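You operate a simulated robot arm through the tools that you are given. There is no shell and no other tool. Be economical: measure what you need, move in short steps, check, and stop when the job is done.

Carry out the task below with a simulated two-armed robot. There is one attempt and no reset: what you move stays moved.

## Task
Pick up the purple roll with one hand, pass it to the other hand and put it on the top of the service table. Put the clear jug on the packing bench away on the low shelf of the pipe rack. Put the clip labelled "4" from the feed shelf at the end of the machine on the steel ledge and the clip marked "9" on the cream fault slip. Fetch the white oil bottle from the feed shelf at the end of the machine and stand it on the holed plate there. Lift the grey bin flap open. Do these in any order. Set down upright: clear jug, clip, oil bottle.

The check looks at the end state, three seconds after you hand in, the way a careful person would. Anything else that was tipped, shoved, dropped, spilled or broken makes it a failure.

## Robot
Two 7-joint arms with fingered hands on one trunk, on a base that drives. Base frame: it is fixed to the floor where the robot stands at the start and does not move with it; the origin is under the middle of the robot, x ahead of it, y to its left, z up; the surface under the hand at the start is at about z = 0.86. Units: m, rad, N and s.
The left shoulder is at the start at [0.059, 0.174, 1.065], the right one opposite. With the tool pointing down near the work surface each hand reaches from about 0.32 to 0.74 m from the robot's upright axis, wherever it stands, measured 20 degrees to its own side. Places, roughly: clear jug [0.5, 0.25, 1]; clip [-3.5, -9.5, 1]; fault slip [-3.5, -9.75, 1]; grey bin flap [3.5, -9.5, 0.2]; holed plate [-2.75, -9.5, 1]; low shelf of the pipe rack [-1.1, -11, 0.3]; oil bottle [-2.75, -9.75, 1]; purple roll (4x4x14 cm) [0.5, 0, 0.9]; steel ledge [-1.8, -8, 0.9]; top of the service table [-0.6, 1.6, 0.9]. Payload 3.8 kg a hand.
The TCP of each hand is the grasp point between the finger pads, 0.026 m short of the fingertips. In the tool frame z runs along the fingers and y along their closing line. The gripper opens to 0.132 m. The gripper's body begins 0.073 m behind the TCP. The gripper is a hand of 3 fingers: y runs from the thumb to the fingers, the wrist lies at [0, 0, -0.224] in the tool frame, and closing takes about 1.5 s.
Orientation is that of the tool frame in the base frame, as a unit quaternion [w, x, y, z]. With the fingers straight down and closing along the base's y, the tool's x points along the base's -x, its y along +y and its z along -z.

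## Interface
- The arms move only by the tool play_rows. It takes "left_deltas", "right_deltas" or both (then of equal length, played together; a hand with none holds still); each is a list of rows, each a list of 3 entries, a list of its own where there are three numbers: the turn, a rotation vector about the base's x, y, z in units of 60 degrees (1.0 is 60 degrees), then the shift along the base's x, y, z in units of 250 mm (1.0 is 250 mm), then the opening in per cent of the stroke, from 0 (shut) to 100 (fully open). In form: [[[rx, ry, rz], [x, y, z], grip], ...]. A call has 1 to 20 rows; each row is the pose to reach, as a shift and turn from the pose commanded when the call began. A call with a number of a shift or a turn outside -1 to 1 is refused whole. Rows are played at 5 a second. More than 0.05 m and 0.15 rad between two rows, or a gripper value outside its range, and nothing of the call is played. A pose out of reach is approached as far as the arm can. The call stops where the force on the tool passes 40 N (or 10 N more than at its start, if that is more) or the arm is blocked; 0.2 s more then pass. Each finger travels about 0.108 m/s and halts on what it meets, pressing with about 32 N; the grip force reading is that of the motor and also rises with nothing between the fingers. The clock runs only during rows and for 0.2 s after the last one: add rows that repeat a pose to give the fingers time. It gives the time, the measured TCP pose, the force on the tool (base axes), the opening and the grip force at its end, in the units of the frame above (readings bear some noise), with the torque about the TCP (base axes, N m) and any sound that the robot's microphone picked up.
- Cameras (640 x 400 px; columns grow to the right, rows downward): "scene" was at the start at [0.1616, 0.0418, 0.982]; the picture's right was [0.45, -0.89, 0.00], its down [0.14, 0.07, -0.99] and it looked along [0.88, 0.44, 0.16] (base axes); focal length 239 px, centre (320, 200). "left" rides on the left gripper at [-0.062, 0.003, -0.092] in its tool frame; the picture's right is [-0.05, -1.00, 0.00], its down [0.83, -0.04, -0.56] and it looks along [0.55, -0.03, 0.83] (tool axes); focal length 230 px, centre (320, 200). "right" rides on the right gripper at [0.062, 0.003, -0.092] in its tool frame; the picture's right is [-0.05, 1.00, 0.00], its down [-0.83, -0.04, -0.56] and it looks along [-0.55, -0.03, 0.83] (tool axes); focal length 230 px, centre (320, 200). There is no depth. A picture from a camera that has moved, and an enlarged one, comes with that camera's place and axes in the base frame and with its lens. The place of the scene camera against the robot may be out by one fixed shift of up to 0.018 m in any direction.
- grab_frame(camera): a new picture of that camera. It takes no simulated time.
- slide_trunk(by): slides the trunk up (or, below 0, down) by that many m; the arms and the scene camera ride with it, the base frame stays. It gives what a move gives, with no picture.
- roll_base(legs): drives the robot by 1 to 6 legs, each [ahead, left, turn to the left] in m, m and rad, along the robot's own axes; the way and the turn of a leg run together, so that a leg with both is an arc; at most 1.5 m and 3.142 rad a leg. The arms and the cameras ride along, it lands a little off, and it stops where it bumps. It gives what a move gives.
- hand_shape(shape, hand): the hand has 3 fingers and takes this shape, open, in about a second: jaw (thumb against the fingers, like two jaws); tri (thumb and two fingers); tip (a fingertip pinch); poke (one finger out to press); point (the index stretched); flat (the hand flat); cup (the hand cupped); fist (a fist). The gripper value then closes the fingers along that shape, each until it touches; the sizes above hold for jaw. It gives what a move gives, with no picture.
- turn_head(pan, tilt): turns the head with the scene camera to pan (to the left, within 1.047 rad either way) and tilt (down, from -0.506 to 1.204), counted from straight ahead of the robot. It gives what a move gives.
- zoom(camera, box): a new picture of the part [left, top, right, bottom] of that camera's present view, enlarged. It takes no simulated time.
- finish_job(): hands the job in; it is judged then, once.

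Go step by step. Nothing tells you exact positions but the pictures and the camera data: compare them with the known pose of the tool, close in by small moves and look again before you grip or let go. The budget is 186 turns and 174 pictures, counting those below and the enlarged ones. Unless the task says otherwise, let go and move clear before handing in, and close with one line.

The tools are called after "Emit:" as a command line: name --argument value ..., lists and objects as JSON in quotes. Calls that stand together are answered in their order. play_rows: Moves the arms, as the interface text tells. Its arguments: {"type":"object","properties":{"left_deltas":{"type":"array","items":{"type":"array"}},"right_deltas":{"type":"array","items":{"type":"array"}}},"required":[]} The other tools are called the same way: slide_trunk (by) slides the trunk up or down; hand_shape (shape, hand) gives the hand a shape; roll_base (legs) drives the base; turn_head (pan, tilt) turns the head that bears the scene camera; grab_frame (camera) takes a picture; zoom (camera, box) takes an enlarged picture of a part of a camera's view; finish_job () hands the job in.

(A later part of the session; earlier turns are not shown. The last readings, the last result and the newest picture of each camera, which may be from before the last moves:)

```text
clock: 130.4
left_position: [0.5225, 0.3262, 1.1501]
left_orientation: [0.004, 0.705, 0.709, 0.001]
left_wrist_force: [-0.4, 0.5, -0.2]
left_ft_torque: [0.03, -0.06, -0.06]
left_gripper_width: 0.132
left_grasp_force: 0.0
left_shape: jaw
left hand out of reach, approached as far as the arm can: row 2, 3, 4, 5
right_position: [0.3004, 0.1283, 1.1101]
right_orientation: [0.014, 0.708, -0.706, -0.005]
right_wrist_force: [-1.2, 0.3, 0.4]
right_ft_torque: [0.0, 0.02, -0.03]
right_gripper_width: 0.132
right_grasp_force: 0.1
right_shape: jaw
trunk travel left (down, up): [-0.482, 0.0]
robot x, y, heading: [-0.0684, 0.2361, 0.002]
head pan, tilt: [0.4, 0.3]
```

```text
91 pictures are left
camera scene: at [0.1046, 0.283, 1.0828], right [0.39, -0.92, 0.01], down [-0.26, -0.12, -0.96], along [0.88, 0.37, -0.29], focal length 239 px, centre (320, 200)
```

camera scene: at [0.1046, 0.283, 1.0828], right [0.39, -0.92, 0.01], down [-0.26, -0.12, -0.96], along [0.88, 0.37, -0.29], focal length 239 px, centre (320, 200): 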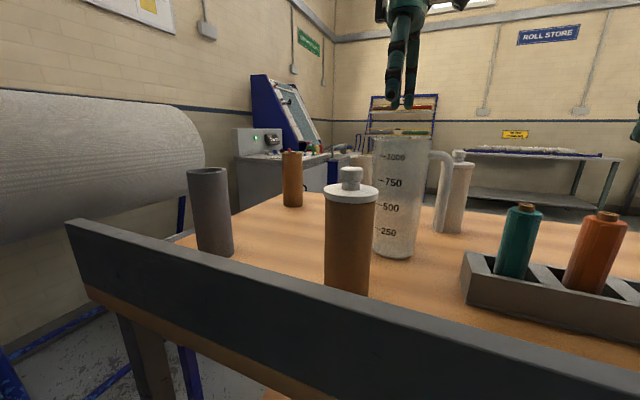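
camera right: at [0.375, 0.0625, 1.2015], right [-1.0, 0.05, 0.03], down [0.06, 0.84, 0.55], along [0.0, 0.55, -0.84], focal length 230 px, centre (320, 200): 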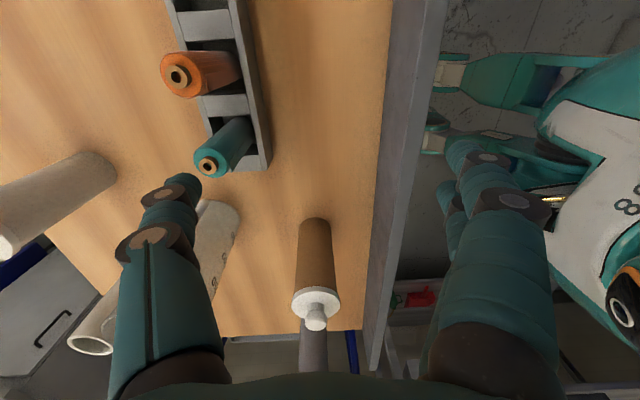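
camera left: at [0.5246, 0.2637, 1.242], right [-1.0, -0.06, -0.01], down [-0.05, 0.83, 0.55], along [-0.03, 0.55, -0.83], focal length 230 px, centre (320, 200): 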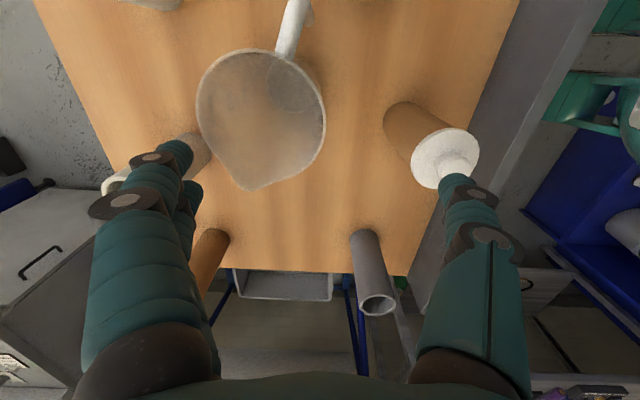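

The jug rim is clearly seen at (0.567, 0.312), handle towards -y. It's at the edge of reach, so I drive 6 cm forward.

Emit:
roll_base --legs '[[0.06, 0, 0]]'

Emit:
grab_frame --camera "left"

```text
clock: 131.1
left_position: [0.5223, 0.323, 1.1482]
left_orientation: [0.004, 0.705, 0.709, 0.001]
left_wrist_force: [-0.7, -0.5, 0.2]
left_ft_torque: [0.01, 0.01, 0.0]
left_gripper_width: 0.1319
left_grasp_force: 0.0
left_shape: jaw
right_position: [0.2996, 0.1293, 1.1116]
right_orientation: [0.013, 0.71, -0.704, -0.005]
right_wrist_force: [0.1, -0.5, 0.7]
right_ft_torque: [0.04, 0.01, 0.0]
right_gripper_width: 0.1318
right_grasp_force: 0.1
right_shape: jaw
trunk travel left (down, up): [-0.482, 0.0]
robot x, y, heading: [-0.0716, 0.2375, 0.003]
head pan, tilt: [0.4, 0.3]
stopped in leg 1: the robot was blocked; the commanded pose is now the measured one
```

```text
90 pictures are left
camera left: at [0.5251, 0.262, 1.2403], right [-1.0, -0.06, -0.01], down [-0.05, 0.83, 0.55], along [-0.03, 0.55, -0.83], focal length 230 px, centre (320, 200)
```

left: 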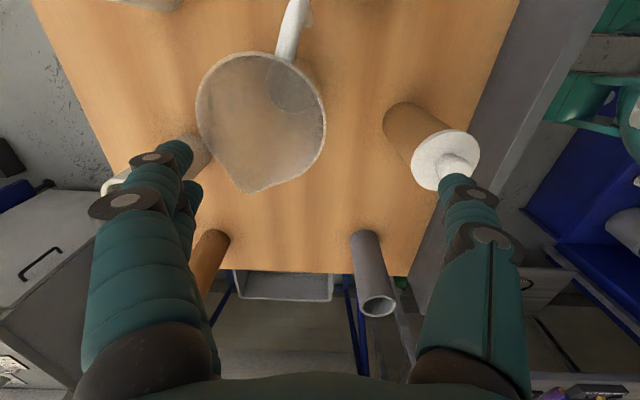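

Emit:
play_rows --right_deltas '[[[0, 0, 0], [-0.1, 0, 0.02], 100], [[0, 0, 0], [-0.2, 0, 0.02], 100], [[0, 0, 0], [-0.28, 0, 0.02], 100]]' --left_deltas '[[[0, 0, 0], [0, 0, 0], 100], [[0, 0, 0], [-0.1, 0, 0], 100], [[0, 0, 0], [-0.2, 0, 0.04], 100]]'

Emit:
roll_base --legs '[[-0.06, 0, 0], [0, -0.135, 0], [0.13, 0, 0]]'

Emit:
grab_frame --camera "scene"

```text
clock: 131.9
left_position: [0.5131, 0.3151, 1.1593]
left_orientation: [0.001, 0.705, 0.709, 0.0]
left_wrist_force: [-0.2, -0.8, -0.2]
left_ft_torque: [-0.01, 0.01, 0.01]
left_gripper_width: 0.1323
left_grasp_force: 0.2
left_shape: jaw
left hand out of reach, approached as far as the arm can: row 2, 3
right_position: [0.2293, 0.1276, 1.1093]
right_orientation: [0.019, 0.708, -0.706, -0.012]
right_wrist_force: [0.3, -0.6, 0.4]
right_ft_torque: [0.04, 0.01, 0.01]
right_gripper_width: 0.1322
right_grasp_force: 0.1
right_shape: jaw
trunk travel left (down, up): [-0.482, 0.0]
robot x, y, heading: [-0.0691, 0.2348, -0.002]
head pan, tilt: [0.4, 0.3]
```

```text
clock: 135.0
left_position: [0.5314, 0.1669, 1.1718]
left_orientation: [0.006, 0.711, 0.703, 0.008]
left_wrist_force: [-0.3, -0.6, 0.1]
left_ft_torque: [0.01, -0.02, -0.03]
left_gripper_width: 0.1317
left_grasp_force: 0.1
left_shape: jaw
right_position: [0.2286, -0.0195, 1.109]
right_orientation: [0.011, 0.722, -0.691, 0.007]
right_wrist_force: [0.3, -0.6, -0.5]
right_ft_torque: [0.01, 0.02, 0.02]
right_gripper_width: 0.1321
right_grasp_force: 0.0
right_shape: jaw
trunk travel left (down, up): [-0.482, 0.0]
robot x, y, heading: [-0.0409, 0.0989, -0.013]
head pan, tilt: [0.4, 0.3]
stopped in leg 3: the robot was blocked; the commanded pose is now the measured one
```

```text
89 pictures are left
camera scene: at [0.1211, 0.1404, 1.0856], right [0.38, -0.93, 0.01], down [-0.25, -0.11, -0.96], along [0.89, 0.36, -0.28], focal length 239 px, centre (320, 200)
```

scene: 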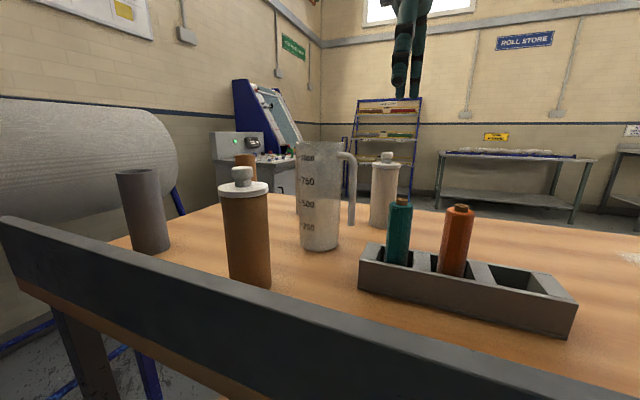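

Emit:
play_rows --left_deltas '[[[0, 0, 0], [0.04, 0.15, -0.02], 100], [[0, 0, 0], [0.08, 0.3, -0.04], 100], [[0, 0, 0], [0.12, 0.45, -0.06], 100], [[0, 0, 0], [0.144, 0.58, -0.1], 100], [[0, 0, 0], [0.144, 0.58, -0.14], 100], [[0, 0, 0], [0.144, 0.58, -0.14], 100]]'

Emit:
grab_frame --camera "left"

```text
clock: 136.6
left_position: [0.5677, 0.3097, 1.1337]
left_orientation: [0.003, 0.712, 0.702, 0.007]
left_wrist_force: [0.3, 0.4, 0.1]
left_ft_torque: [-0.01, -0.03, 0.02]
left_gripper_width: 0.1319
left_grasp_force: 0.2
left_shape: jaw
left hand out of reach, approached as far as the arm can: row 4
right_position: [0.2293, -0.0196, 1.109]
right_orientation: [0.008, 0.726, -0.688, 0.01]
right_wrist_force: [-0.1, -0.1, 0.1]
right_ft_torque: [-0.01, -0.01, 0.01]
right_gripper_width: 0.1317
right_grasp_force: 0.0
right_shape: jaw
trunk travel left (down, up): [-0.482, 0.0]
robot x, y, heading: [-0.0436, 0.1009, -0.018]
head pan, tilt: [0.4, 0.3]
stopped in row 6 (left hand): the arm was blocked; the commanded pose is now the measured one
```

```text
88 pictures are left
camera left: at [0.5691, 0.2484, 1.2243], right [-1.0, -0.04, -0.01], down [-0.04, 0.83, 0.56], along [-0.01, 0.56, -0.83], focal length 230 px, centre (320, 200)
```

left: 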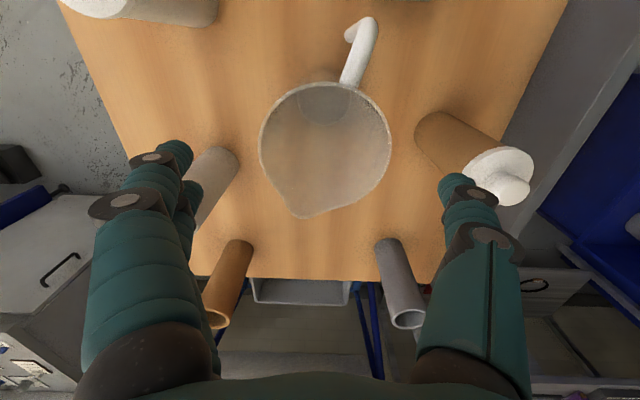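

Aligned over the rim. Descending to z≈1.0 and closing.

Emit:
play_rows --left_deltas '[[[0, 0, 0], [-0.008, 0.008, -0.12], 100], [[0, 0, 0], [-0.008, 0.008, -0.24], 100], [[0, 0, 0], [-0.008, 0.008, -0.36], 100], [[0, 0, 0], [-0.008, 0.008, -0.46], 100], [[0, 0, 0], [-0.008, 0.008, -0.53], 100], [[0, 0, 0], [-0.008, 0.008, -0.53], 100]]'

Emit:
grab_frame --camera "scene"

Emit:
grab_frame --camera "left"

```text
clock: 137.8
left_position: [0.572, 0.3111, 1.0294]
left_orientation: [0.014, 0.711, 0.703, 0.011]
left_wrist_force: [-10.2, 2.6, 33.1]
left_ft_torque: [-0.12, 0.7, -0.08]
left_gripper_width: 0.1313
left_grasp_force: 0.0
left_shape: jaw
right_position: [0.2271, -0.0208, 1.1079]
right_orientation: [0.007, 0.729, -0.684, 0.01]
right_wrist_force: [-0.2, 0.1, 0.4]
right_ft_torque: [-0.04, 0.02, -0.01]
right_gripper_width: 0.132
right_grasp_force: 0.1
right_shape: jaw
trunk travel left (down, up): [-0.482, 0.0]
robot x, y, heading: [-0.0438, 0.099, -0.01]
head pan, tilt: [0.4, 0.3]
stopped in row 5 (left hand): the force on the tool passed its limit at 50 N (the readings are from after the stop); the commanded pose is now the measured one
```

```text
87 pictures are left
camera scene: at [0.1236, 0.1392, 1.0849], right [0.38, -0.93, 0.01], down [-0.26, -0.11, -0.96], along [0.89, 0.36, -0.28], focal length 239 px, centre (320, 200)
```

scene: 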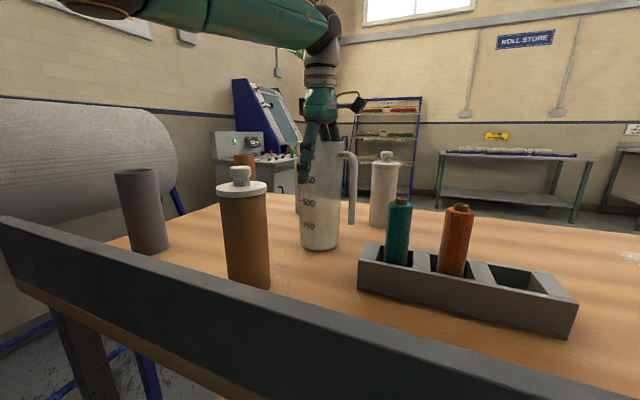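

```text
86 pictures are left
camera left: at [0.5708, 0.2492, 1.1216], right [-1.0, -0.04, -0.03], down [-0.05, 0.83, 0.55], along [0.01, 0.55, -0.83], focal length 230 px, centre (320, 200)
```

left: 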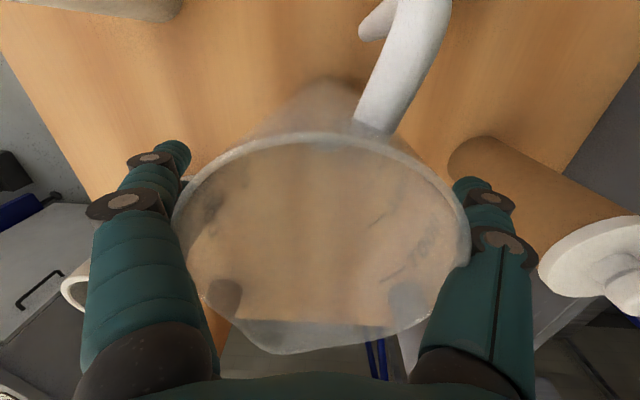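

The thumb's inner knuckle touched the rim; the fingers are already 5 cm below it. I back off 1 cm, centre 6 mm towards -x, and close.

Emit:
play_rows --left_deltas '[[[0, 0, 0], [-0.012, 0, 0.03], 100], [[0, 0, 0], [-0.024, 0, 0.04], 100], [[0, 0, 0], [-0.024, 0, 0.04], 100], [[0, 0, 0], [-0.024, 0, 0.04], 50], [[0, 0, 0], [-0.024, 0, 0.04], 0], [[0, 0, 0], [-0.024, 0, 0.04], 0], [[0, 0, 0], [-0.024, 0, 0.04], 0], [[0, 0, 0], [-0.024, 0, 0.04], 0], [[0, 0, 0], [-0.024, 0, 0.04], 0], [[0, 0, 0], [-0.024, 0, 0.04], 0]]'

Emit:
grab_frame --camera "left"

```text
clock: 139.9
left_position: [0.5635, 0.3119, 1.034]
left_orientation: [0.01, 0.71, 0.704, 0.01]
left_wrist_force: [0.1, 0.6, -1.7]
left_ft_torque: [0.0, 0.02, 0.0]
left_gripper_width: 0.0854
left_grasp_force: 31.9
left_shape: jaw
right_position: [0.2268, -0.0208, 1.1073]
right_orientation: [0.007, 0.731, -0.682, 0.011]
right_wrist_force: [0.3, 0.2, 0.1]
right_ft_torque: [0.0, 0.0, -0.03]
right_gripper_width: 0.1318
right_grasp_force: 0.1
right_shape: jaw
trunk travel left (down, up): [-0.482, 0.0]
robot x, y, heading: [-0.0382, 0.1043, -0.011]
head pan, tilt: [0.4, 0.3]
```

```text
85 pictures are left
camera left: at [0.5637, 0.2495, 1.1257], right [-1.0, -0.04, -0.03], down [-0.05, 0.83, 0.55], along [0.0, 0.55, -0.83], focal length 230 px, centre (320, 200)
```

left: 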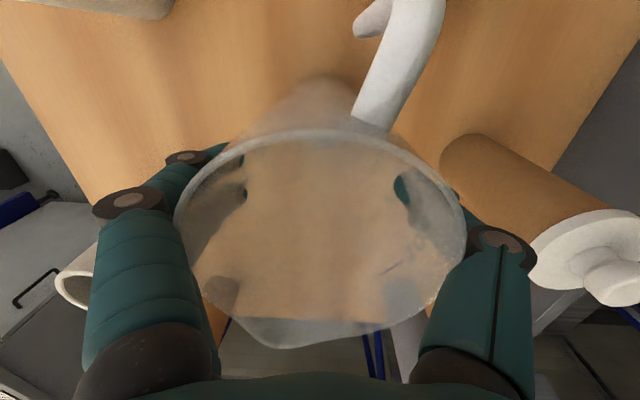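

Good grip (0.085). Lift 10 cm, then shift +y into the free corridor between jar and grey cylinder.

Emit:
play_rows --left_deltas '[[[0, 0, 0], [0, 0, 0.06], 0], [[0, 0, 0], [0, 0, 0.14], 0], [[0, 0, 0], [0, 0, 0.24], 0], [[0, 0, 0], [0, 0, 0.34], 0], [[0, 0, 0], [-0.02, 0.05, 0.4], 0], [[0, 0, 0], [-0.04, 0.2, 0.4], 0], [[0, 0, 0], [-0.06, 0.35, 0.4], 0], [[0, 0, 0], [-0.06, 0.5, 0.4], 0], [[0, 0, 0], [-0.06, 0.65, 0.4], 0], [[0, 0, 0], [-0.06, 0.7, 0.4], 0], [[0, 0, 0], [-0.06, 0.7, 0.4], 0]]'

Emit:
grab_frame --camera "scene"

Emit:
grab_frame --camera "left"

```text
clock: 142.6
left_position: [0.5395, 0.4747, 1.1197]
left_orientation: [0.008, 0.712, 0.702, 0.008]
left_wrist_force: [0.1, 0.8, 0.0]
left_ft_torque: [0.01, 0.0, -0.02]
left_gripper_width: 0.0852
left_grasp_force: 32.6
left_shape: jaw
left hand out of reach, approached as far as the arm can: row 9, 10, 11
right_position: [0.2278, -0.022, 1.1069]
right_orientation: [0.006, 0.731, -0.683, 0.013]
right_wrist_force: [-0.4, 0.4, -0.1]
right_ft_torque: [0.03, 0.0, -0.03]
right_gripper_width: 0.1319
right_grasp_force: 0.1
right_shape: jaw
trunk travel left (down, up): [-0.482, 0.0]
robot x, y, heading: [-0.0464, 0.1051, -0.018]
head pan, tilt: [0.4, 0.3]
stopped in row 11 (left hand): the arm was blocked; the commanded pose is now the measured one
```

```text
84 pictures are left
camera scene: at [0.125, 0.1392, 1.0832], right [0.37, -0.93, 0.01], down [-0.26, -0.11, -0.96], along [0.89, 0.36, -0.28], focal length 239 px, centre (320, 200)
```

scene: 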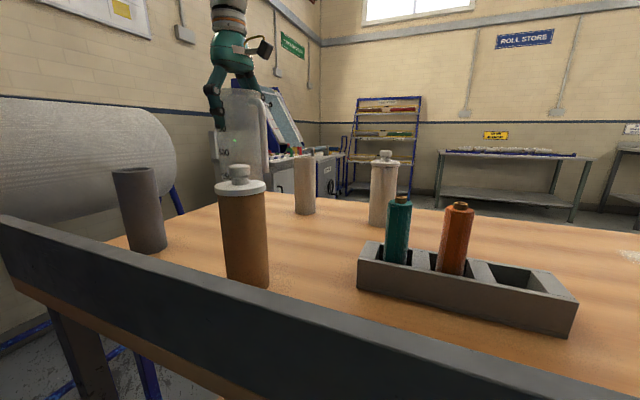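

```text
83 pictures are left
camera left: at [0.5392, 0.4125, 1.2119], right [-1.0, -0.04, -0.02], down [-0.04, 0.83, 0.55], along [0.0, 0.55, -0.83], focal length 230 px, centre (320, 200)
```

left: 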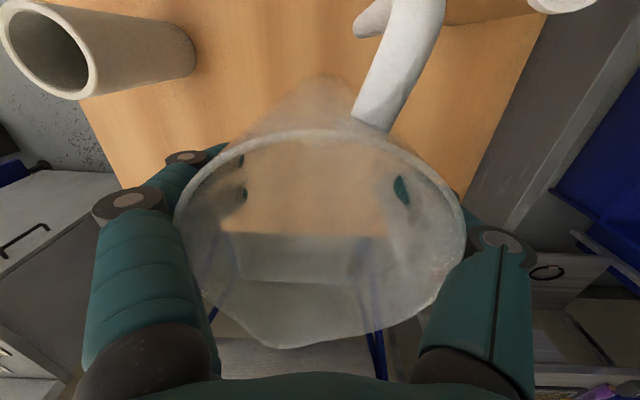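

Emit:
roll_base --legs '[[0, 0.025, 0.018]]'

Emit:
play_rows --left_deltas '[[[0, 0, 0], [-0.04, 0, 0.04], 0], [[0, 0, 0], [-0.1, 0, 0.1], 0], [[0, 0, 0], [-0.16, 0, 0.18], 0], [[0, 0, 0], [-0.2, 0, 0.25], 0], [[0, 0, 0], [-0.2, 0, 0.25], 0]]'

Emit:
grab_frame --camera "scene"

```text
clock: 143.5
left_position: [0.5397, 0.4871, 1.1204]
left_orientation: [0.004, 0.711, 0.704, 0.008]
left_wrist_force: [-0.3, -0.5, -1.1]
left_ft_torque: [0.02, -0.01, 0.02]
left_gripper_width: 0.0853
left_grasp_force: 32.4
left_shape: jaw
right_position: [0.2327, -0.0184, 1.1074]
right_orientation: [-0.001, 0.724, -0.69, 0.015]
right_wrist_force: [0.8, 0.3, -0.7]
right_ft_torque: [-0.01, 0.05, 0.0]
right_gripper_width: 0.132
right_grasp_force: 0.0
right_shape: jaw
trunk travel left (down, up): [-0.482, 0.0]
robot x, y, heading: [-0.0436, 0.1214, -0.015]
head pan, tilt: [0.4, 0.3]
stopped in leg 1: the robot was blocked; the commanded pose is now the measured one
```

```text
clock: 144.7
left_position: [0.4868, 0.4869, 1.1851]
left_orientation: [0.006, 0.71, 0.704, 0.011]
left_wrist_force: [-0.3, 0.6, -0.2]
left_ft_torque: [0.05, 0.04, 0.02]
left_gripper_width: 0.0853
left_grasp_force: 32.2
left_shape: jaw
right_position: [0.2322, -0.0196, 1.1077]
right_orientation: [-0.001, 0.727, -0.686, 0.016]
right_wrist_force: [0.4, -0.2, 0.6]
right_ft_torque: [-0.02, 0.01, 0.0]
right_gripper_width: 0.1319
right_grasp_force: 0.1
right_shape: jaw
trunk travel left (down, up): [-0.482, 0.0]
robot x, y, heading: [-0.0442, 0.1206, -0.013]
head pan, tilt: [0.4, 0.3]
```

```text
82 pictures are left
camera scene: at [0.126, 0.1499, 1.0839], right [0.38, -0.93, 0.0], down [-0.26, -0.1, -0.96], along [0.89, 0.37, -0.28], focal length 239 px, centre (320, 200)
```

scene: 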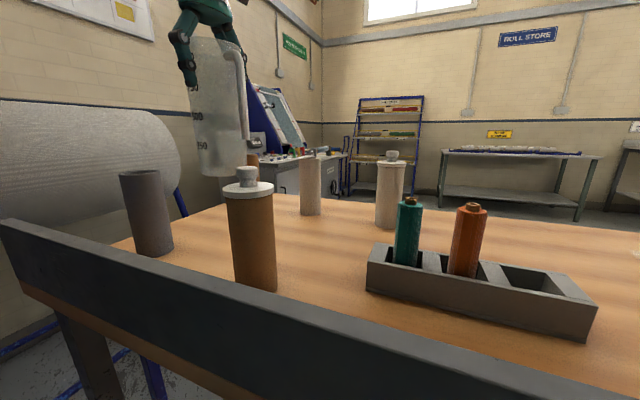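

The jug bottom is at about 1.01, well clear. I back away from the bench, tuck the arms and look to the right.

Emit:
roll_base --legs '[[-0.42, 0, 0]]'

Emit:
play_rows --left_deltas '[[[0, 0, 0], [-0.1, -0.1, 0], 0], [[0, 0, 0], [-0.2, -0.2, 0], 0], [[0, 0, 0], [-0.3, -0.3, 0], 0], [[0, 0, 0], [-0.4, -0.4, 0], 0], [[0, 0, 0], [-0.5, -0.5, 0], 0]]'

Emit:
roll_base --legs '[[0, 0, -0.75]]'

Emit:
turn_head --pan -0.8 --tilt 0.2

Emit:
grab_frame --camera "scene"

```text
clock: 147.3
left_position: [0.0921, 0.4991, 1.1739]
left_orientation: [0.003, 0.71, 0.704, 0.004]
left_wrist_force: [-0.1, 0.2, -1.2]
left_ft_torque: [0.02, 0.01, -0.03]
left_gripper_width: 0.0854
left_grasp_force: 32.3
left_shape: jaw
right_position: [-0.1638, -0.004, 1.1045]
right_orientation: [0.008, 0.725, -0.688, 0.011]
right_wrist_force: [-0.2, 0.1, -0.3]
right_ft_torque: [-0.04, -0.02, 0.03]
right_gripper_width: 0.1319
right_grasp_force: 0.1
right_shape: jaw
trunk travel left (down, up): [-0.482, 0.0]
robot x, y, heading: [-0.4577, 0.1244, -0.013]
head pan, tilt: [0.4, 0.3]
```

```text
clock: 148.5
left_position: [-0.0326, 0.372, 1.1743]
left_orientation: [0.003, 0.71, 0.704, 0.002]
left_wrist_force: [0.4, -0.4, -0.4]
left_ft_torque: [0.02, -0.02, 0.02]
left_gripper_width: 0.085
left_grasp_force: 31.8
left_shape: jaw
right_position: [-0.1648, -0.0048, 1.1048]
right_orientation: [0.008, 0.725, -0.688, 0.01]
right_wrist_force: [-0.3, 0.1, -0.8]
right_ft_torque: [0.0, 0.01, 0.01]
right_gripper_width: 0.1319
right_grasp_force: 0.0
right_shape: jaw
trunk travel left (down, up): [-0.482, 0.0]
robot x, y, heading: [-0.453, 0.126, -0.012]
head pan, tilt: [0.4, 0.3]
```

```text
clock: 150.8
left_position: [0.0238, 0.0158, 1.1739]
left_orientation: [0.005, 0.919, 0.394, 0.002]
left_wrist_force: [-0.5, 0.0, -0.5]
left_ft_torque: [-0.02, 0.01, 0.02]
left_gripper_width: 0.0851
left_grasp_force: 32.3
left_shape: jaw
right_position: [-0.3306, -0.1683, 1.1044]
right_orientation: [-0.011, -0.422, 0.907, -0.006]
right_wrist_force: [-0.3, -0.2, -0.2]
right_ft_torque: [-0.01, 0.01, 0.03]
right_gripper_width: 0.1319
right_grasp_force: 0.0
right_shape: jaw
trunk travel left (down, up): [-0.482, 0.0]
robot x, y, heading: [-0.4571, 0.1257, -0.762]
head pan, tilt: [0.4, 0.3]
```

```text
clock: 152.2
left_position: [0.0232, 0.0157, 1.1746]
left_orientation: [0.004, 0.919, 0.394, 0.002]
left_wrist_force: [0.0, 0.1, -1.0]
left_ft_torque: [0.03, -0.03, -0.02]
left_gripper_width: 0.085
left_grasp_force: 31.9
left_shape: jaw
right_position: [-0.3323, -0.169, 1.104]
right_orientation: [-0.012, -0.422, 0.907, -0.007]
right_wrist_force: [1.1, 1.0, -0.6]
right_ft_torque: [0.0, -0.01, -0.01]
right_gripper_width: 0.132
right_grasp_force: 0.0
right_shape: jaw
trunk travel left (down, up): [-0.482, 0.0]
robot x, y, heading: [-0.4547, 0.1246, -0.764]
head pan, tilt: [-0.799, 0.201]
```

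```text
81 pictures are left
camera scene: at [-0.3868, -0.0397, 1.0901], right [-1.0, -0.01, 0.0], down [0.0, 0.2, -0.98], along [0.01, -0.98, -0.2], focal length 239 px, centre (320, 200)
```

scene: 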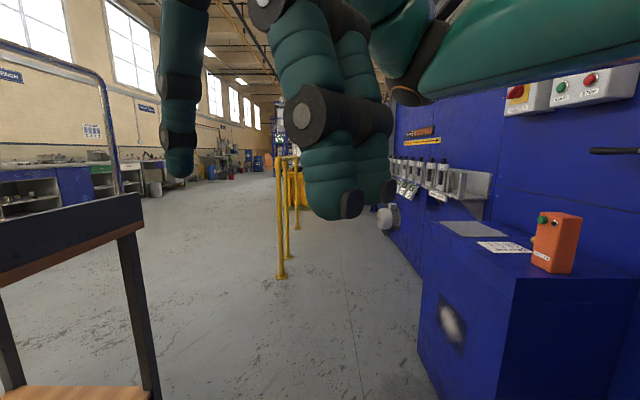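

The way towards -y: a railing of yellow posts (x≈-0.04, from y≈-2) and the machine on the right. I'll go to y≈-1.35, slide left between bench end and first post into the open aisle, then go on.

Emit:
roll_base --legs '[[0, 0, -0.81], [0.75, 0.1, 0], [0.72, 0, 0]]'

Emit:
turn_head --pan 0.4 --tilt 0.25

Emit:
grab_frame --camera "scene"

```text
clock: 162.0
left_position: [-0.0947, -1.7696, 1.1744]
left_orientation: [0.005, 1.0, 0.002, 0.0]
left_wrist_force: [-0.2, -0.1, -0.5]
left_ft_torque: [-0.02, -0.03, 0.0]
left_gripper_width: 0.0849
left_grasp_force: 32.3
left_shape: jaw
right_position: [-0.4739, -1.6407, 1.1052]
right_orientation: [-0.012, -0.032, 0.999, -0.002]
right_wrist_force: [-0.3, 0.5, -0.5]
right_ft_torque: [0.03, 0.0, 0.0]
right_gripper_width: 0.1321
right_grasp_force: 0.0
right_shape: jaw
trunk travel left (down, up): [-0.482, 0.0]
robot x, y, heading: [-0.3477, -1.3486, -1.57]
head pan, tilt: [-0.799, 0.201]
```

```text
clock: 163.4
left_position: [-0.0927, -1.7702, 1.1755]
left_orientation: [0.004, 1.0, 0.002, 0.0]
left_wrist_force: [0.0, -0.1, -1.0]
left_ft_torque: [0.01, -0.01, 0.02]
left_gripper_width: 0.0849
left_grasp_force: 32.3
left_shape: jaw
right_position: [-0.4728, -1.6412, 1.1049]
right_orientation: [-0.013, -0.033, 0.999, -0.002]
right_wrist_force: [0.5, -0.5, 0.2]
right_ft_torque: [0.03, -0.01, 0.0]
right_gripper_width: 0.1322
right_grasp_force: 0.0
right_shape: jaw
trunk travel left (down, up): [-0.482, 0.0]
robot x, y, heading: [-0.3481, -1.3479, -1.568]
head pan, tilt: [0.4, 0.25]
```

```text
80 pictures are left
camera scene: at [-0.3205, -1.538, 1.0856], right [-0.92, -0.39, 0.0], down [-0.1, 0.23, -0.97], along [0.38, -0.89, -0.25], focal length 239 px, centre (320, 200)
```

scene: 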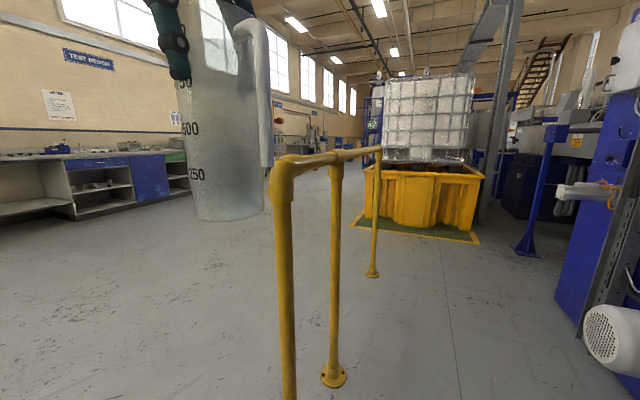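

The aisle on the left of the railing is wide open. Strafe left, then drive along -y.

Emit:
roll_base --legs '[[0, 1.3, 0], [1.4, 0, 0], [1.4, 0, 0], [1.2, 0, 0]]'

Emit:
turn_head --pan -0.3 --tilt 0.15

Emit:
grab_frame --camera "scene"

```text
clock: 193.9
left_position: [1.1631, -5.7927, 1.1752]
left_orientation: [0.005, 1.0, 0.001, 0.0]
left_wrist_force: [-0.4, -0.4, -0.6]
left_ft_torque: [-0.03, 0.01, -0.01]
left_gripper_width: 0.0849
left_grasp_force: 32.1
left_shape: jaw
right_position: [0.7835, -5.6652, 1.1042]
right_orientation: [-0.013, -0.033, 0.999, -0.003]
right_wrist_force: [-0.2, 0.8, 0.4]
right_ft_torque: [-0.01, -0.01, 0.01]
right_gripper_width: 0.132
right_grasp_force: 0.1
right_shape: jaw
trunk travel left (down, up): [-0.482, 0.0]
robot x, y, heading: [0.913, -5.3758, -1.568]
head pan, tilt: [0.4, 0.25]
```

```text
clock: 195.0
left_position: [1.162, -5.7936, 1.1756]
left_orientation: [0.004, 1.0, 0.002, 0.0]
left_wrist_force: [-0.7, -0.1, -1.2]
left_ft_torque: [-0.01, 0.0, 0.0]
left_gripper_width: 0.0849
left_grasp_force: 31.7
left_shape: jaw
right_position: [0.7842, -5.6649, 1.105]
right_orientation: [-0.013, -0.033, 0.999, -0.003]
right_wrist_force: [0.2, 0.7, -0.2]
right_ft_torque: [0.04, 0.0, 0.0]
right_gripper_width: 0.132
right_grasp_force: 0.0
right_shape: jaw
trunk travel left (down, up): [-0.482, 0.0]
robot x, y, heading: [0.9099, -5.3727, -1.574]
head pan, tilt: [-0.3, 0.15]
```

```text
79 pictures are left
camera scene: at [0.8731, -5.5647, 1.0948], right [-0.96, 0.29, 0.0], down [0.04, 0.14, -0.99], along [-0.29, -0.94, -0.15], focal length 239 px, centre (320, 200)
```

scene: 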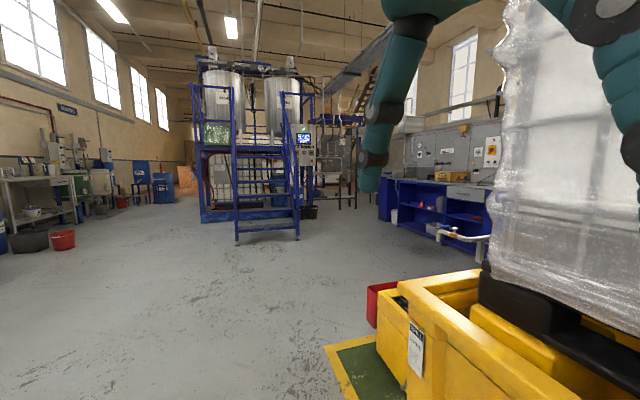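

I'm beside the IBC tank; ahead are the tank platform and a blue counter. I drive on to about y=-8 and look right.

Emit:
roll_base --legs '[[1.3, 0.1, 0], [1.3, 0, 0]]'

Emit:
turn_head --pan -0.7 --tilt 0.15

Emit:
grab_frame --camera "scene"

```text
clock: 207.6
left_position: [1.2506, -8.3808, 1.1743]
left_orientation: [0.004, 1.0, -0.005, 0.0]
left_wrist_force: [0.4, 0.0, -1.3]
left_ft_torque: [0.02, 0.02, -0.01]
left_gripper_width: 0.0847
left_grasp_force: 31.7
left_shape: jaw
right_position: [0.8722, -8.2487, 1.1046]
right_orientation: [-0.014, -0.026, 1.0, -0.003]
right_wrist_force: [0.0, -0.8, 0.4]
right_ft_torque: [0.01, -0.04, 0.02]
right_gripper_width: 0.132
right_grasp_force: 0.1
right_shape: jaw
trunk travel left (down, up): [-0.482, 0.0]
robot x, y, heading: [1.0021, -7.9556, -1.581]
head pan, tilt: [-0.3, 0.15]
```

```text
clock: 208.4
left_position: [1.2496, -8.3825, 1.1747]
left_orientation: [0.005, 1.0, -0.004, 0.0]
left_wrist_force: [-0.7, -0.2, -1.2]
left_ft_torque: [0.0, 0.01, -0.03]
left_gripper_width: 0.0847
left_grasp_force: 32.5
left_shape: jaw
right_position: [0.872, -8.2476, 1.1046]
right_orientation: [-0.013, -0.026, 1.0, -0.002]
right_wrist_force: [0.2, -0.3, 0.6]
right_ft_torque: [0.0, -0.04, -0.01]
right_gripper_width: 0.132
right_grasp_force: 0.0
right_shape: jaw
trunk travel left (down, up): [-0.482, 0.0]
robot x, y, heading: [1.0005, -7.9562, -1.588]
head pan, tilt: [-0.7, 0.15]
```

```text
78 pictures are left
camera scene: at [0.9305, -8.1313, 1.0949], right [-0.76, 0.65, 0.0], down [0.1, 0.11, -0.99], along [-0.65, -0.75, -0.15], focal length 239 px, centre (320, 200)
```

scene: 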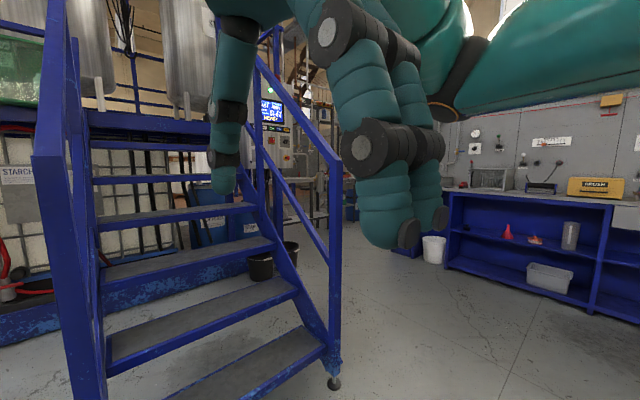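

Stairs block straight ahead; the passage to the pipe rack lies between the stairs and the counter. I strafe right to x≈-0.75 and look ahead.

Emit:
roll_base --legs '[[0, -0.9, 0], [0, -0.85, 0.01]]'

Emit:
turn_head --pan 0.0 --tilt 0.25

Emit:
grab_frame --camera "scene"

```text
clock: 224.2
left_position: [-0.5187, -8.3521, 1.1745]
left_orientation: [0.004, 1.0, -0.01, 0.0]
left_wrist_force: [-0.5, 0.5, -0.3]
left_ft_torque: [0.03, 0.01, 0.01]
left_gripper_width: 0.0851
left_grasp_force: 31.8
left_shape: jaw
right_position: [-0.8948, -8.2157, 1.1045]
right_orientation: [-0.013, -0.021, 1.0, -0.002]
right_wrist_force: [-0.2, 0.9, -0.3]
right_ft_torque: [0.0, 0.06, -0.02]
right_gripper_width: 0.1319
right_grasp_force: 0.0
right_shape: jaw
trunk travel left (down, up): [-0.482, 0.0]
robot x, y, heading: [-0.7612, -7.9244, -1.591]
head pan, tilt: [-0.7, 0.15]
```

```text
clock: 225.3
left_position: [-0.5191, -8.3528, 1.174]
left_orientation: [0.004, 1.0, -0.009, -0.001]
left_wrist_force: [0.4, 0.0, -1.6]
left_ft_torque: [-0.02, -0.01, 0.02]
left_gripper_width: 0.0846
left_grasp_force: 31.9
left_shape: jaw
right_position: [-0.8957, -8.214, 1.1041]
right_orientation: [-0.014, -0.021, 1.0, -0.002]
right_wrist_force: [-0.1, 0.3, -0.8]
right_ft_torque: [-0.03, 0.01, -0.01]
right_gripper_width: 0.1321
right_grasp_force: 0.1
right_shape: jaw
trunk travel left (down, up): [-0.482, 0.0]
robot x, y, heading: [-0.7654, -7.927, -1.592]
head pan, tilt: [0.0, 0.25]
```

```text
77 pictures are left
camera scene: at [-0.7764, -8.1225, 1.0856], right [-1.0, 0.02, 0.0], down [0.01, 0.25, -0.97], along [-0.02, -0.97, -0.25], focal length 239 px, centre (320, 200)
```

scene: 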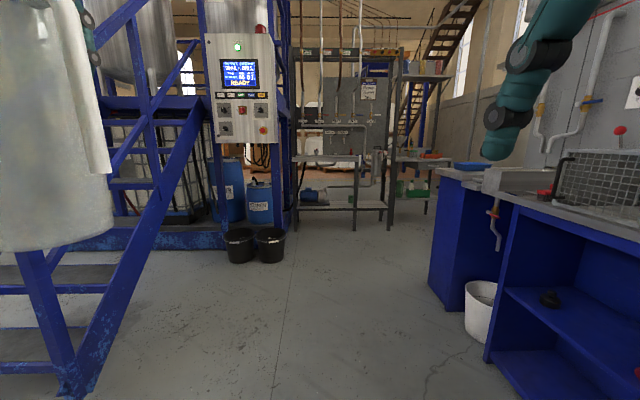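

Emit:
zoom --camera "scene" --box '[270, 30, 450, 250]'

```text
1.82 times, centred on (360, 140) of scene
camera zoom: at [-0.7764, -8.1225, 1.0856], right [-1.0, 0.02, 0.0], down [0.01, 0.25, -0.97], along [-0.02, -0.97, -0.25], focal length 434 px, centre (247, 309)
```

zoom: 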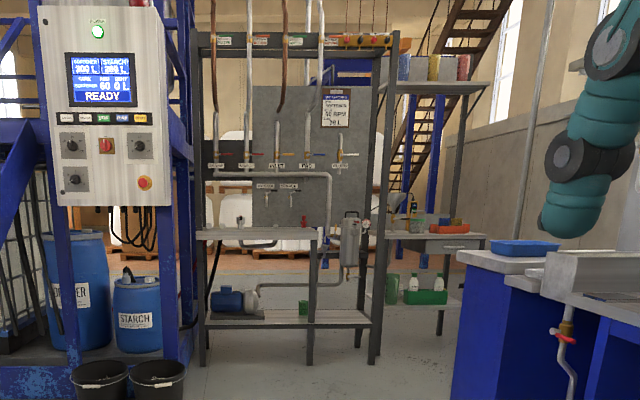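

The pipe rack's low shelf (z≈0.28) holds a pump on the left and a green mug; free room around x≈-1.07. I drive closer.

Emit:
roll_base --legs '[[1.4, -0.25, 0.02], [0.35, 0, 0]]'

Emit:
turn_head --pan 0.0 --tilt 0.55

Emit:
grab_frame --camera "scene"

```text
clock: 234.3
left_position: [-0.7859, -10.1049, 1.1754]
left_orientation: [0.004, 1.0, -0.002, 0.0]
left_wrist_force: [0.8, -0.6, -0.7]
left_ft_torque: [0.0, 0.0, 0.03]
left_gripper_width: 0.0848
left_grasp_force: 31.6
left_shape: jaw
right_position: [-1.166, -9.9745, 1.1043]
right_orientation: [-0.014, -0.029, 0.999, -0.003]
right_wrist_force: [-0.7, 0.3, 0.2]
right_ft_torque: [0.0, 0.02, -0.03]
right_gripper_width: 0.1321
right_grasp_force: 0.0
right_shape: jaw
trunk travel left (down, up): [-0.482, 0.0]
robot x, y, heading: [-1.0395, -9.6804, -1.577]
head pan, tilt: [0.0, 0.25]
```

```text
clock: 235.1
left_position: [-0.7872, -10.1053, 1.1743]
left_orientation: [0.005, 1.0, -0.002, 0.0]
left_wrist_force: [-0.4, 0.3, -0.9]
left_ft_torque: [0.0, -0.01, -0.01]
left_gripper_width: 0.0847
left_grasp_force: 32.5
left_shape: jaw
right_position: [-1.1654, -9.975, 1.1056]
right_orientation: [-0.012, -0.03, 0.999, -0.002]
right_wrist_force: [0.3, 0.0, 0.6]
right_ft_torque: [0.01, -0.02, 0.0]
right_gripper_width: 0.1319
right_grasp_force: 0.0
right_shape: jaw
trunk travel left (down, up): [-0.482, 0.0]
robot x, y, heading: [-1.0349, -9.6822, -1.579]
head pan, tilt: [0.0, 0.55]
```

```text
75 pictures are left
camera scene: at [-1.0484, -9.876, 1.058], right [-1.0, 0.01, 0.0], down [0.0, 0.52, -0.85], along [-0.01, -0.85, -0.52], focal length 239 px, centre (320, 200)
```

scene: 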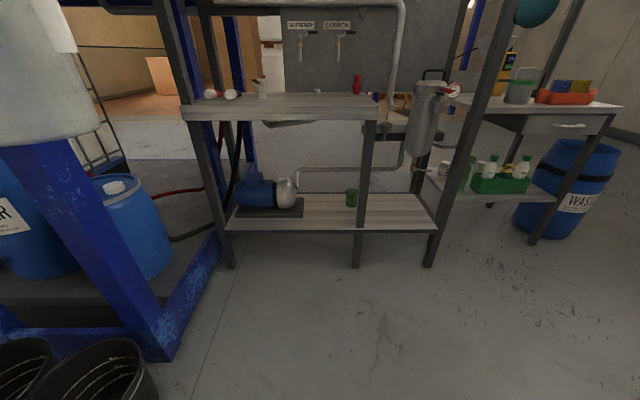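

Shelf top z≈0.325, front edge y≈-10.85; free space x -0.97…-1.2. I move in front, then lower the trunk fully.

Emit:
roll_base --legs '[[0.56, -0.24, 0.008]]'

Emit:
slide_trunk --by -0.4

Emit:
slide_trunk --by -0.06

Emit:
turn_head --pan 0.3 --tilt 0.4

Emit:
grab_frame --camera "scene"

Emit:
grab_frame --camera "right"

```text
clock: 238.6
left_position: [-1.0192, -10.6736, 1.1741]
left_orientation: [0.005, 1.0, 0.004, 0.0]
left_wrist_force: [-0.3, 0.4, -1.1]
left_ft_torque: [0.0, 0.0, -0.03]
left_gripper_width: 0.0849
left_grasp_force: 32.1
left_shape: jaw
right_position: [-1.4001, -10.5493, 1.1042]
right_orientation: [-0.014, -0.036, 0.999, -0.002]
right_wrist_force: [0.0, -0.2, -0.2]
right_ft_torque: [0.01, -0.01, 0.02]
right_gripper_width: 0.1322
right_grasp_force: 0.0
right_shape: jaw
trunk travel left (down, up): [-0.482, 0.0]
robot x, y, heading: [-1.2772, -10.2538, -1.566]
head pan, tilt: [0.0, 0.55]
```

```text
clock: 242.4
left_position: [-1.0209, -10.674, 0.7744]
left_orientation: [0.004, 1.0, 0.004, -0.001]
left_wrist_force: [0.9, -0.3, -2.0]
left_ft_torque: [0.0, 0.02, -0.01]
left_gripper_width: 0.0851
left_grasp_force: 32.1
left_shape: jaw
right_position: [-1.3989, -10.5759, 0.6628]
right_orientation: [-0.011, -0.037, 0.997, 0.072]
right_wrist_force: [0.3, 0.3, 0.0]
right_ft_torque: [0.0, 0.0, 0.01]
right_gripper_width: 0.1319
right_grasp_force: 0.0
right_shape: jaw
trunk travel left (down, up): [-0.082, 0.4]
robot x, y, heading: [-1.274, -10.2561, -1.566]
head pan, tilt: [0.0, 0.55]
```

```text
clock: 243.4
left_position: [-1.0198, -10.6726, 0.7148]
left_orientation: [0.005, 1.0, 0.005, 0.0]
left_wrist_force: [0.5, 0.3, -1.2]
left_ft_torque: [0.0, 0.0, -0.01]
left_gripper_width: 0.085
left_grasp_force: 32.0
left_shape: jaw
right_position: [-1.4001, -10.585, 0.6036]
right_orientation: [-0.01, -0.036, 0.996, 0.086]
right_wrist_force: [0.2, 0.0, 0.4]
right_ft_torque: [-0.03, -0.02, -0.02]
right_gripper_width: 0.1318
right_grasp_force: 0.0
right_shape: jaw
trunk travel left (down, up): [-0.022, 0.46]
robot x, y, heading: [-1.2758, -10.2541, -1.562]
head pan, tilt: [0.0, 0.55]
```

```text
clock: 244.2
left_position: [-1.0207, -10.6734, 0.715]
left_orientation: [0.004, 1.0, 0.005, -0.001]
left_wrist_force: [-0.2, 0.5, -0.8]
left_ft_torque: [-0.01, 0.0, -0.01]
left_gripper_width: 0.0849
left_grasp_force: 32.2
left_shape: jaw
right_position: [-1.3997, -10.5866, 0.604]
right_orientation: [-0.01, -0.036, 0.996, 0.085]
right_wrist_force: [-0.6, 0.1, 0.3]
right_ft_torque: [0.01, 0.04, -0.02]
right_gripper_width: 0.132
right_grasp_force: 0.1
right_shape: jaw
trunk travel left (down, up): [-0.022, 0.46]
robot x, y, heading: [-1.2782, -10.2565, -1.564]
head pan, tilt: [0.3, 0.4]
```

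```text
74 pictures are left
camera scene: at [-1.2568, -10.438, 0.5754], right [-0.95, -0.3, 0.0], down [-0.12, 0.37, -0.92], along [0.28, -0.88, -0.39], focal length 239 px, centre (320, 200)
```

scene: 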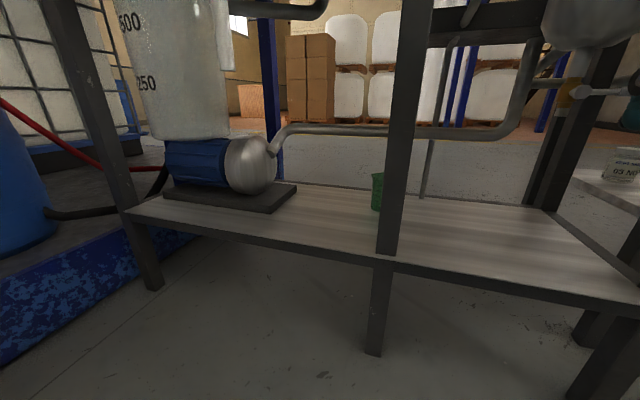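

```text
73 pictures are left
camera right: at [-1.4594, -10.6034, 0.6944], right [-0.02, 0.99, 0.17], down [0.85, -0.08, 0.53], along [0.53, 0.15, -0.83], focal length 230 px, centre (320, 200)
```

right: 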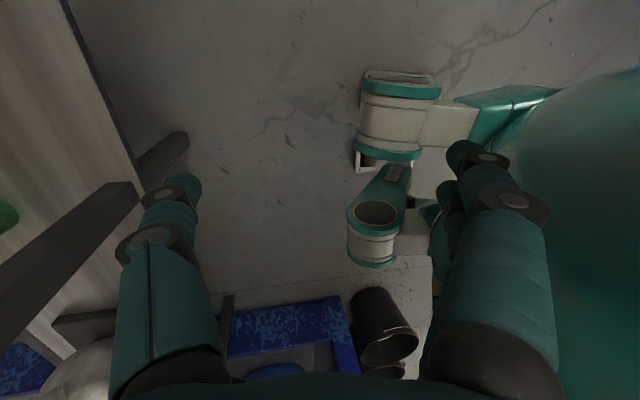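

Free room is x -0.97…-1.19. I lower the jug to just above shelf height in front, then slide it in.

Emit:
play_rows --left_deltas '[[[0, 0, 0], [-0.05, 0, -0.12], 0], [[0, 0, 0], [-0.1, 0, -0.24], 0], [[0, 0, 0], [-0.15, 0, -0.36], 0], [[0, 0, 0], [-0.2, 0, -0.48], 0], [[0, 0, 0], [-0.22, 0, -0.6], 0], [[0, 0, 0], [-0.22, 0, -0.66], 0], [[0, 0, 0], [-0.22, -0.12, -0.66], 0], [[0, 0, 0], [-0.22, -0.28, -0.66], 0], [[0, 0, 0], [-0.22, -0.44, -0.66], 0], [[0, 0, 0], [-0.22, -0.6, -0.66], 0], [[0, 0, 0], [-0.22, -0.6, -0.66], 0]]'

Emit:
grab_frame --camera "scene"

Emit:
grab_frame --camera "left"

```text
clock: 246.6
left_position: [-1.0753, -10.8256, 0.5506]
left_orientation: [0.004, 1.0, 0.004, 0.001]
left_wrist_force: [-0.3, 0.9, -1.0]
left_ft_torque: [0.04, 0.0, -0.01]
left_gripper_width: 0.085
left_grasp_force: 31.8
left_shape: jaw
right_position: [-1.4, -10.5852, 0.6032]
right_orientation: [-0.011, -0.036, 0.996, 0.086]
right_wrist_force: [0.6, 0.5, -0.1]
right_ft_torque: [0.02, 0.0, -0.01]
right_gripper_width: 0.1319
right_grasp_force: 0.0
right_shape: jaw
trunk travel left (down, up): [-0.022, 0.46]
robot x, y, heading: [-1.277, -10.2529, -1.558]
head pan, tilt: [0.3, 0.4]
```

```text
72 pictures are left
camera scene: at [-1.2567, -10.438, 0.5754], right [-0.95, -0.3, 0.0], down [-0.12, 0.37, -0.92], along [0.28, -0.88, -0.39], focal length 239 px, centre (320, 200)
```

scene: 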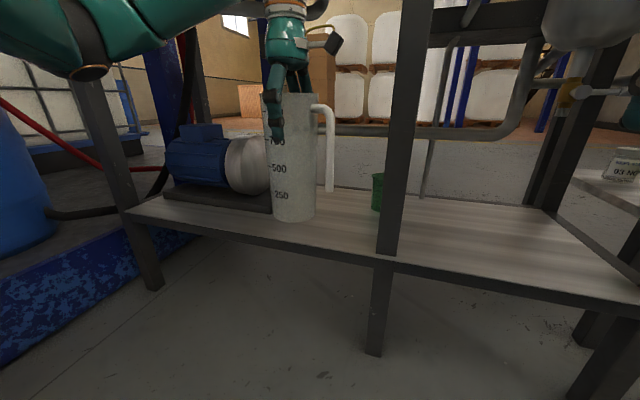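

```text
71 pictures are left
camera left: at [-1.1382, -10.8284, 0.6418], right [-0.06, 1.0, -0.01], down [0.83, 0.06, 0.55], along [0.55, 0.03, -0.83], focal length 230 px, centre (320, 200)
```

left: 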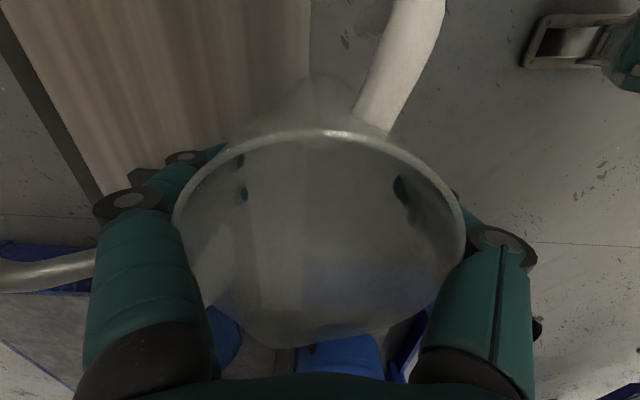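

Shelf front edge is y≈-10.843. Slide in to y=-10.93 and lower gently until contact.

Emit:
play_rows --left_deltas '[[[0, 0, 0], [-0.02, -0.14, 0], 0], [[0, 0, 0], [-0.02, -0.28, 0], 0], [[0, 0, 0], [-0.02, -0.42, 0], 0], [[0, 0, 0], [-0.02, -0.42, -0.04], 0], [[0, 0, 0], [-0.02, -0.42, -0.08], 0], [[0, 0, 0], [-0.02, -0.42, -0.12], 0]]'

Emit:
grab_frame --camera "scene"

```text
clock: 248.0
left_position: [-1.0792, -10.9296, 0.5186]
left_orientation: [0.004, 1.0, 0.004, 0.0]
left_wrist_force: [-0.5, -0.5, -1.1]
left_ft_torque: [-0.01, -0.02, -0.02]
left_gripper_width: 0.0848
left_grasp_force: 31.8
left_shape: jaw
right_position: [-1.3994, -10.5855, 0.6029]
right_orientation: [-0.01, -0.036, 0.996, 0.086]
right_wrist_force: [-0.5, -0.6, 0.1]
right_ft_torque: [0.01, -0.02, 0.0]
right_gripper_width: 0.1319
right_grasp_force: 0.0
right_shape: jaw
trunk travel left (down, up): [-0.022, 0.46]
robot x, y, heading: [-1.2786, -10.2544, -1.562]
head pan, tilt: [0.3, 0.4]
```

```text
70 pictures are left
camera scene: at [-1.2567, -10.4381, 0.5754], right [-0.95, -0.3, 0.0], down [-0.12, 0.37, -0.92], along [0.28, -0.88, -0.39], focal length 239 px, centre (320, 200)
```

scene: 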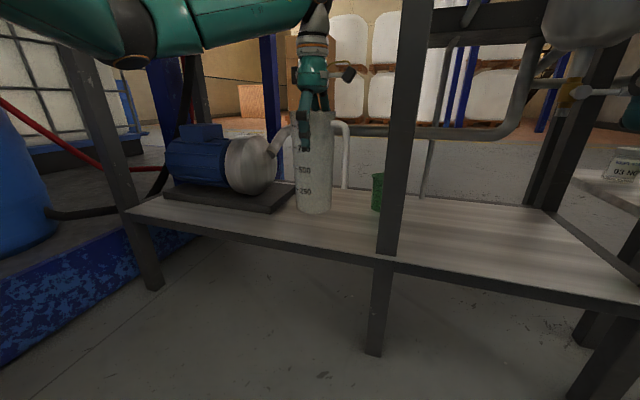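

Emit:
play_rows --left_deltas '[[[0, 0, 0], [0, 0, -0.02], 0], [[0, 0, 0], [0, 0, -0.04], 0], [[0, 0, 0], [0, 0, -0.06], 0], [[0, 0, 0], [0, 0, -0.06], 0]]'

Emit:
zoom --camera "scene" --box '[220, 80, 420, 260]'

```text
clock: 249.0
left_position: [-1.08, -10.9285, 0.5051]
left_orientation: [0.004, 1.0, 0.005, 0.0]
left_wrist_force: [0.0, -0.3, -0.8]
left_ft_torque: [0.03, -0.02, 0.03]
left_gripper_width: 0.0848
left_grasp_force: 32.0
left_shape: jaw
right_position: [-1.4004, -10.5852, 0.6035]
right_orientation: [-0.01, -0.036, 0.996, 0.086]
right_wrist_force: [0.0, -0.3, 1.1]
right_ft_torque: [0.02, 0.01, -0.01]
right_gripper_width: 0.1318
right_grasp_force: 0.1
right_shape: jaw
trunk travel left (down, up): [-0.022, 0.46]
robot x, y, heading: [-1.2787, -10.2525, -1.562]
head pan, tilt: [0.3, 0.4]
```

```text
2.22 times, centred on (320, 170) of scene
camera zoom: at [-1.2567, -10.438, 0.5754], right [-0.95, -0.3, 0.0], down [-0.12, 0.37, -0.92], along [0.28, -0.88, -0.39], focal length 531 px, centre (320, 267)
```

zoom: 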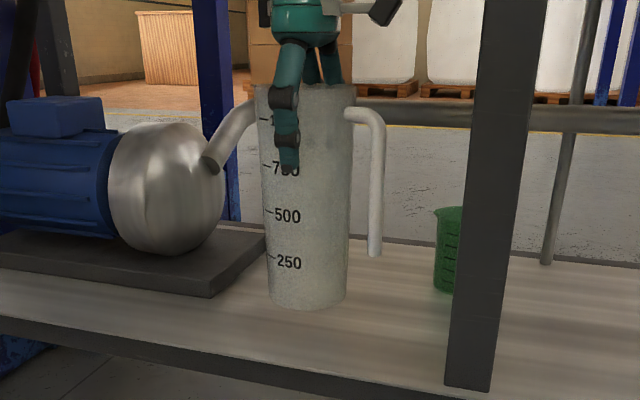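

Emit:
play_rows --left_deltas '[[[0, 0, 0], [0, 0, -0.02], 0], [[0, 0, 0], [0, 0, -0.04], 0], [[0, 0, 0], [0, 0, -0.06], 0], [[0, 0, 0], [0, 0, -0.08], 0], [[0, 0, 0], [0, 0, -0.08], 0]]'

```text
clock: 250.2
left_position: [-1.0797, -10.9282, 0.4836]
left_orientation: [0.004, 1.0, 0.003, 0.0]
left_wrist_force: [0.6, 0.0, -1.0]
left_ft_torque: [0.0, -0.03, 0.0]
left_gripper_width: 0.0847
left_grasp_force: 31.9
left_shape: jaw
right_position: [-1.3998, -10.5852, 0.6041]
right_orientation: [-0.01, -0.036, 0.996, 0.085]
right_wrist_force: [-0.1, -0.1, 0.6]
right_ft_torque: [0.01, 0.01, 0.02]
right_gripper_width: 0.1321
right_grasp_force: 0.0
right_shape: jaw
trunk travel left (down, up): [-0.022, 0.46]
robot x, y, heading: [-1.2748, -10.2567, -1.563]
head pan, tilt: [0.3, 0.4]
```

Emit:
play_rows --left_deltas '[[[0, 0, 0], [0, 0, -0.015], 0], [[0, 0, 0], [0, 0, -0.03], 0], [[0, 0, 0], [0, 0, -0.045], 0], [[0, 0, 0], [0, 0, -0.06], 0], [[0, 0, 0], [0, 0, -0.06], 0]]'

Emit:
zoom --camera "scene" --box '[220, 80, 420, 260]'

```text
clock: 251.4
left_position: [-1.0794, -10.9288, 0.4709]
left_orientation: [0.006, 1.0, 0.005, 0.0]
left_wrist_force: [-0.2, 0.9, 6.7]
left_ft_torque: [-0.1, -0.04, -0.02]
left_gripper_width: 0.0847
left_grasp_force: 31.6
left_shape: jaw
right_position: [-1.4004, -10.5848, 0.6032]
right_orientation: [-0.01, -0.036, 0.996, 0.087]
right_wrist_force: [-0.1, -0.1, -0.2]
right_ft_torque: [0.0, -0.02, 0.01]
right_gripper_width: 0.1318
right_grasp_force: 0.0
right_shape: jaw
trunk travel left (down, up): [-0.022, 0.46]
robot x, y, heading: [-1.2762, -10.2543, -1.566]
head pan, tilt: [0.3, 0.4]
```

```text
2.22 times, centred on (320, 170) of scene
camera zoom: at [-1.2568, -10.4377, 0.5756], right [-0.95, -0.3, 0.0], down [-0.12, 0.37, -0.92], along [0.28, -0.88, -0.39], focal length 531 px, centre (320, 267)
```

zoom: 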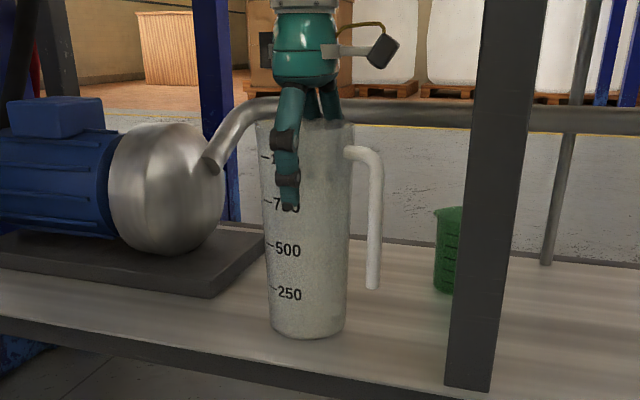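

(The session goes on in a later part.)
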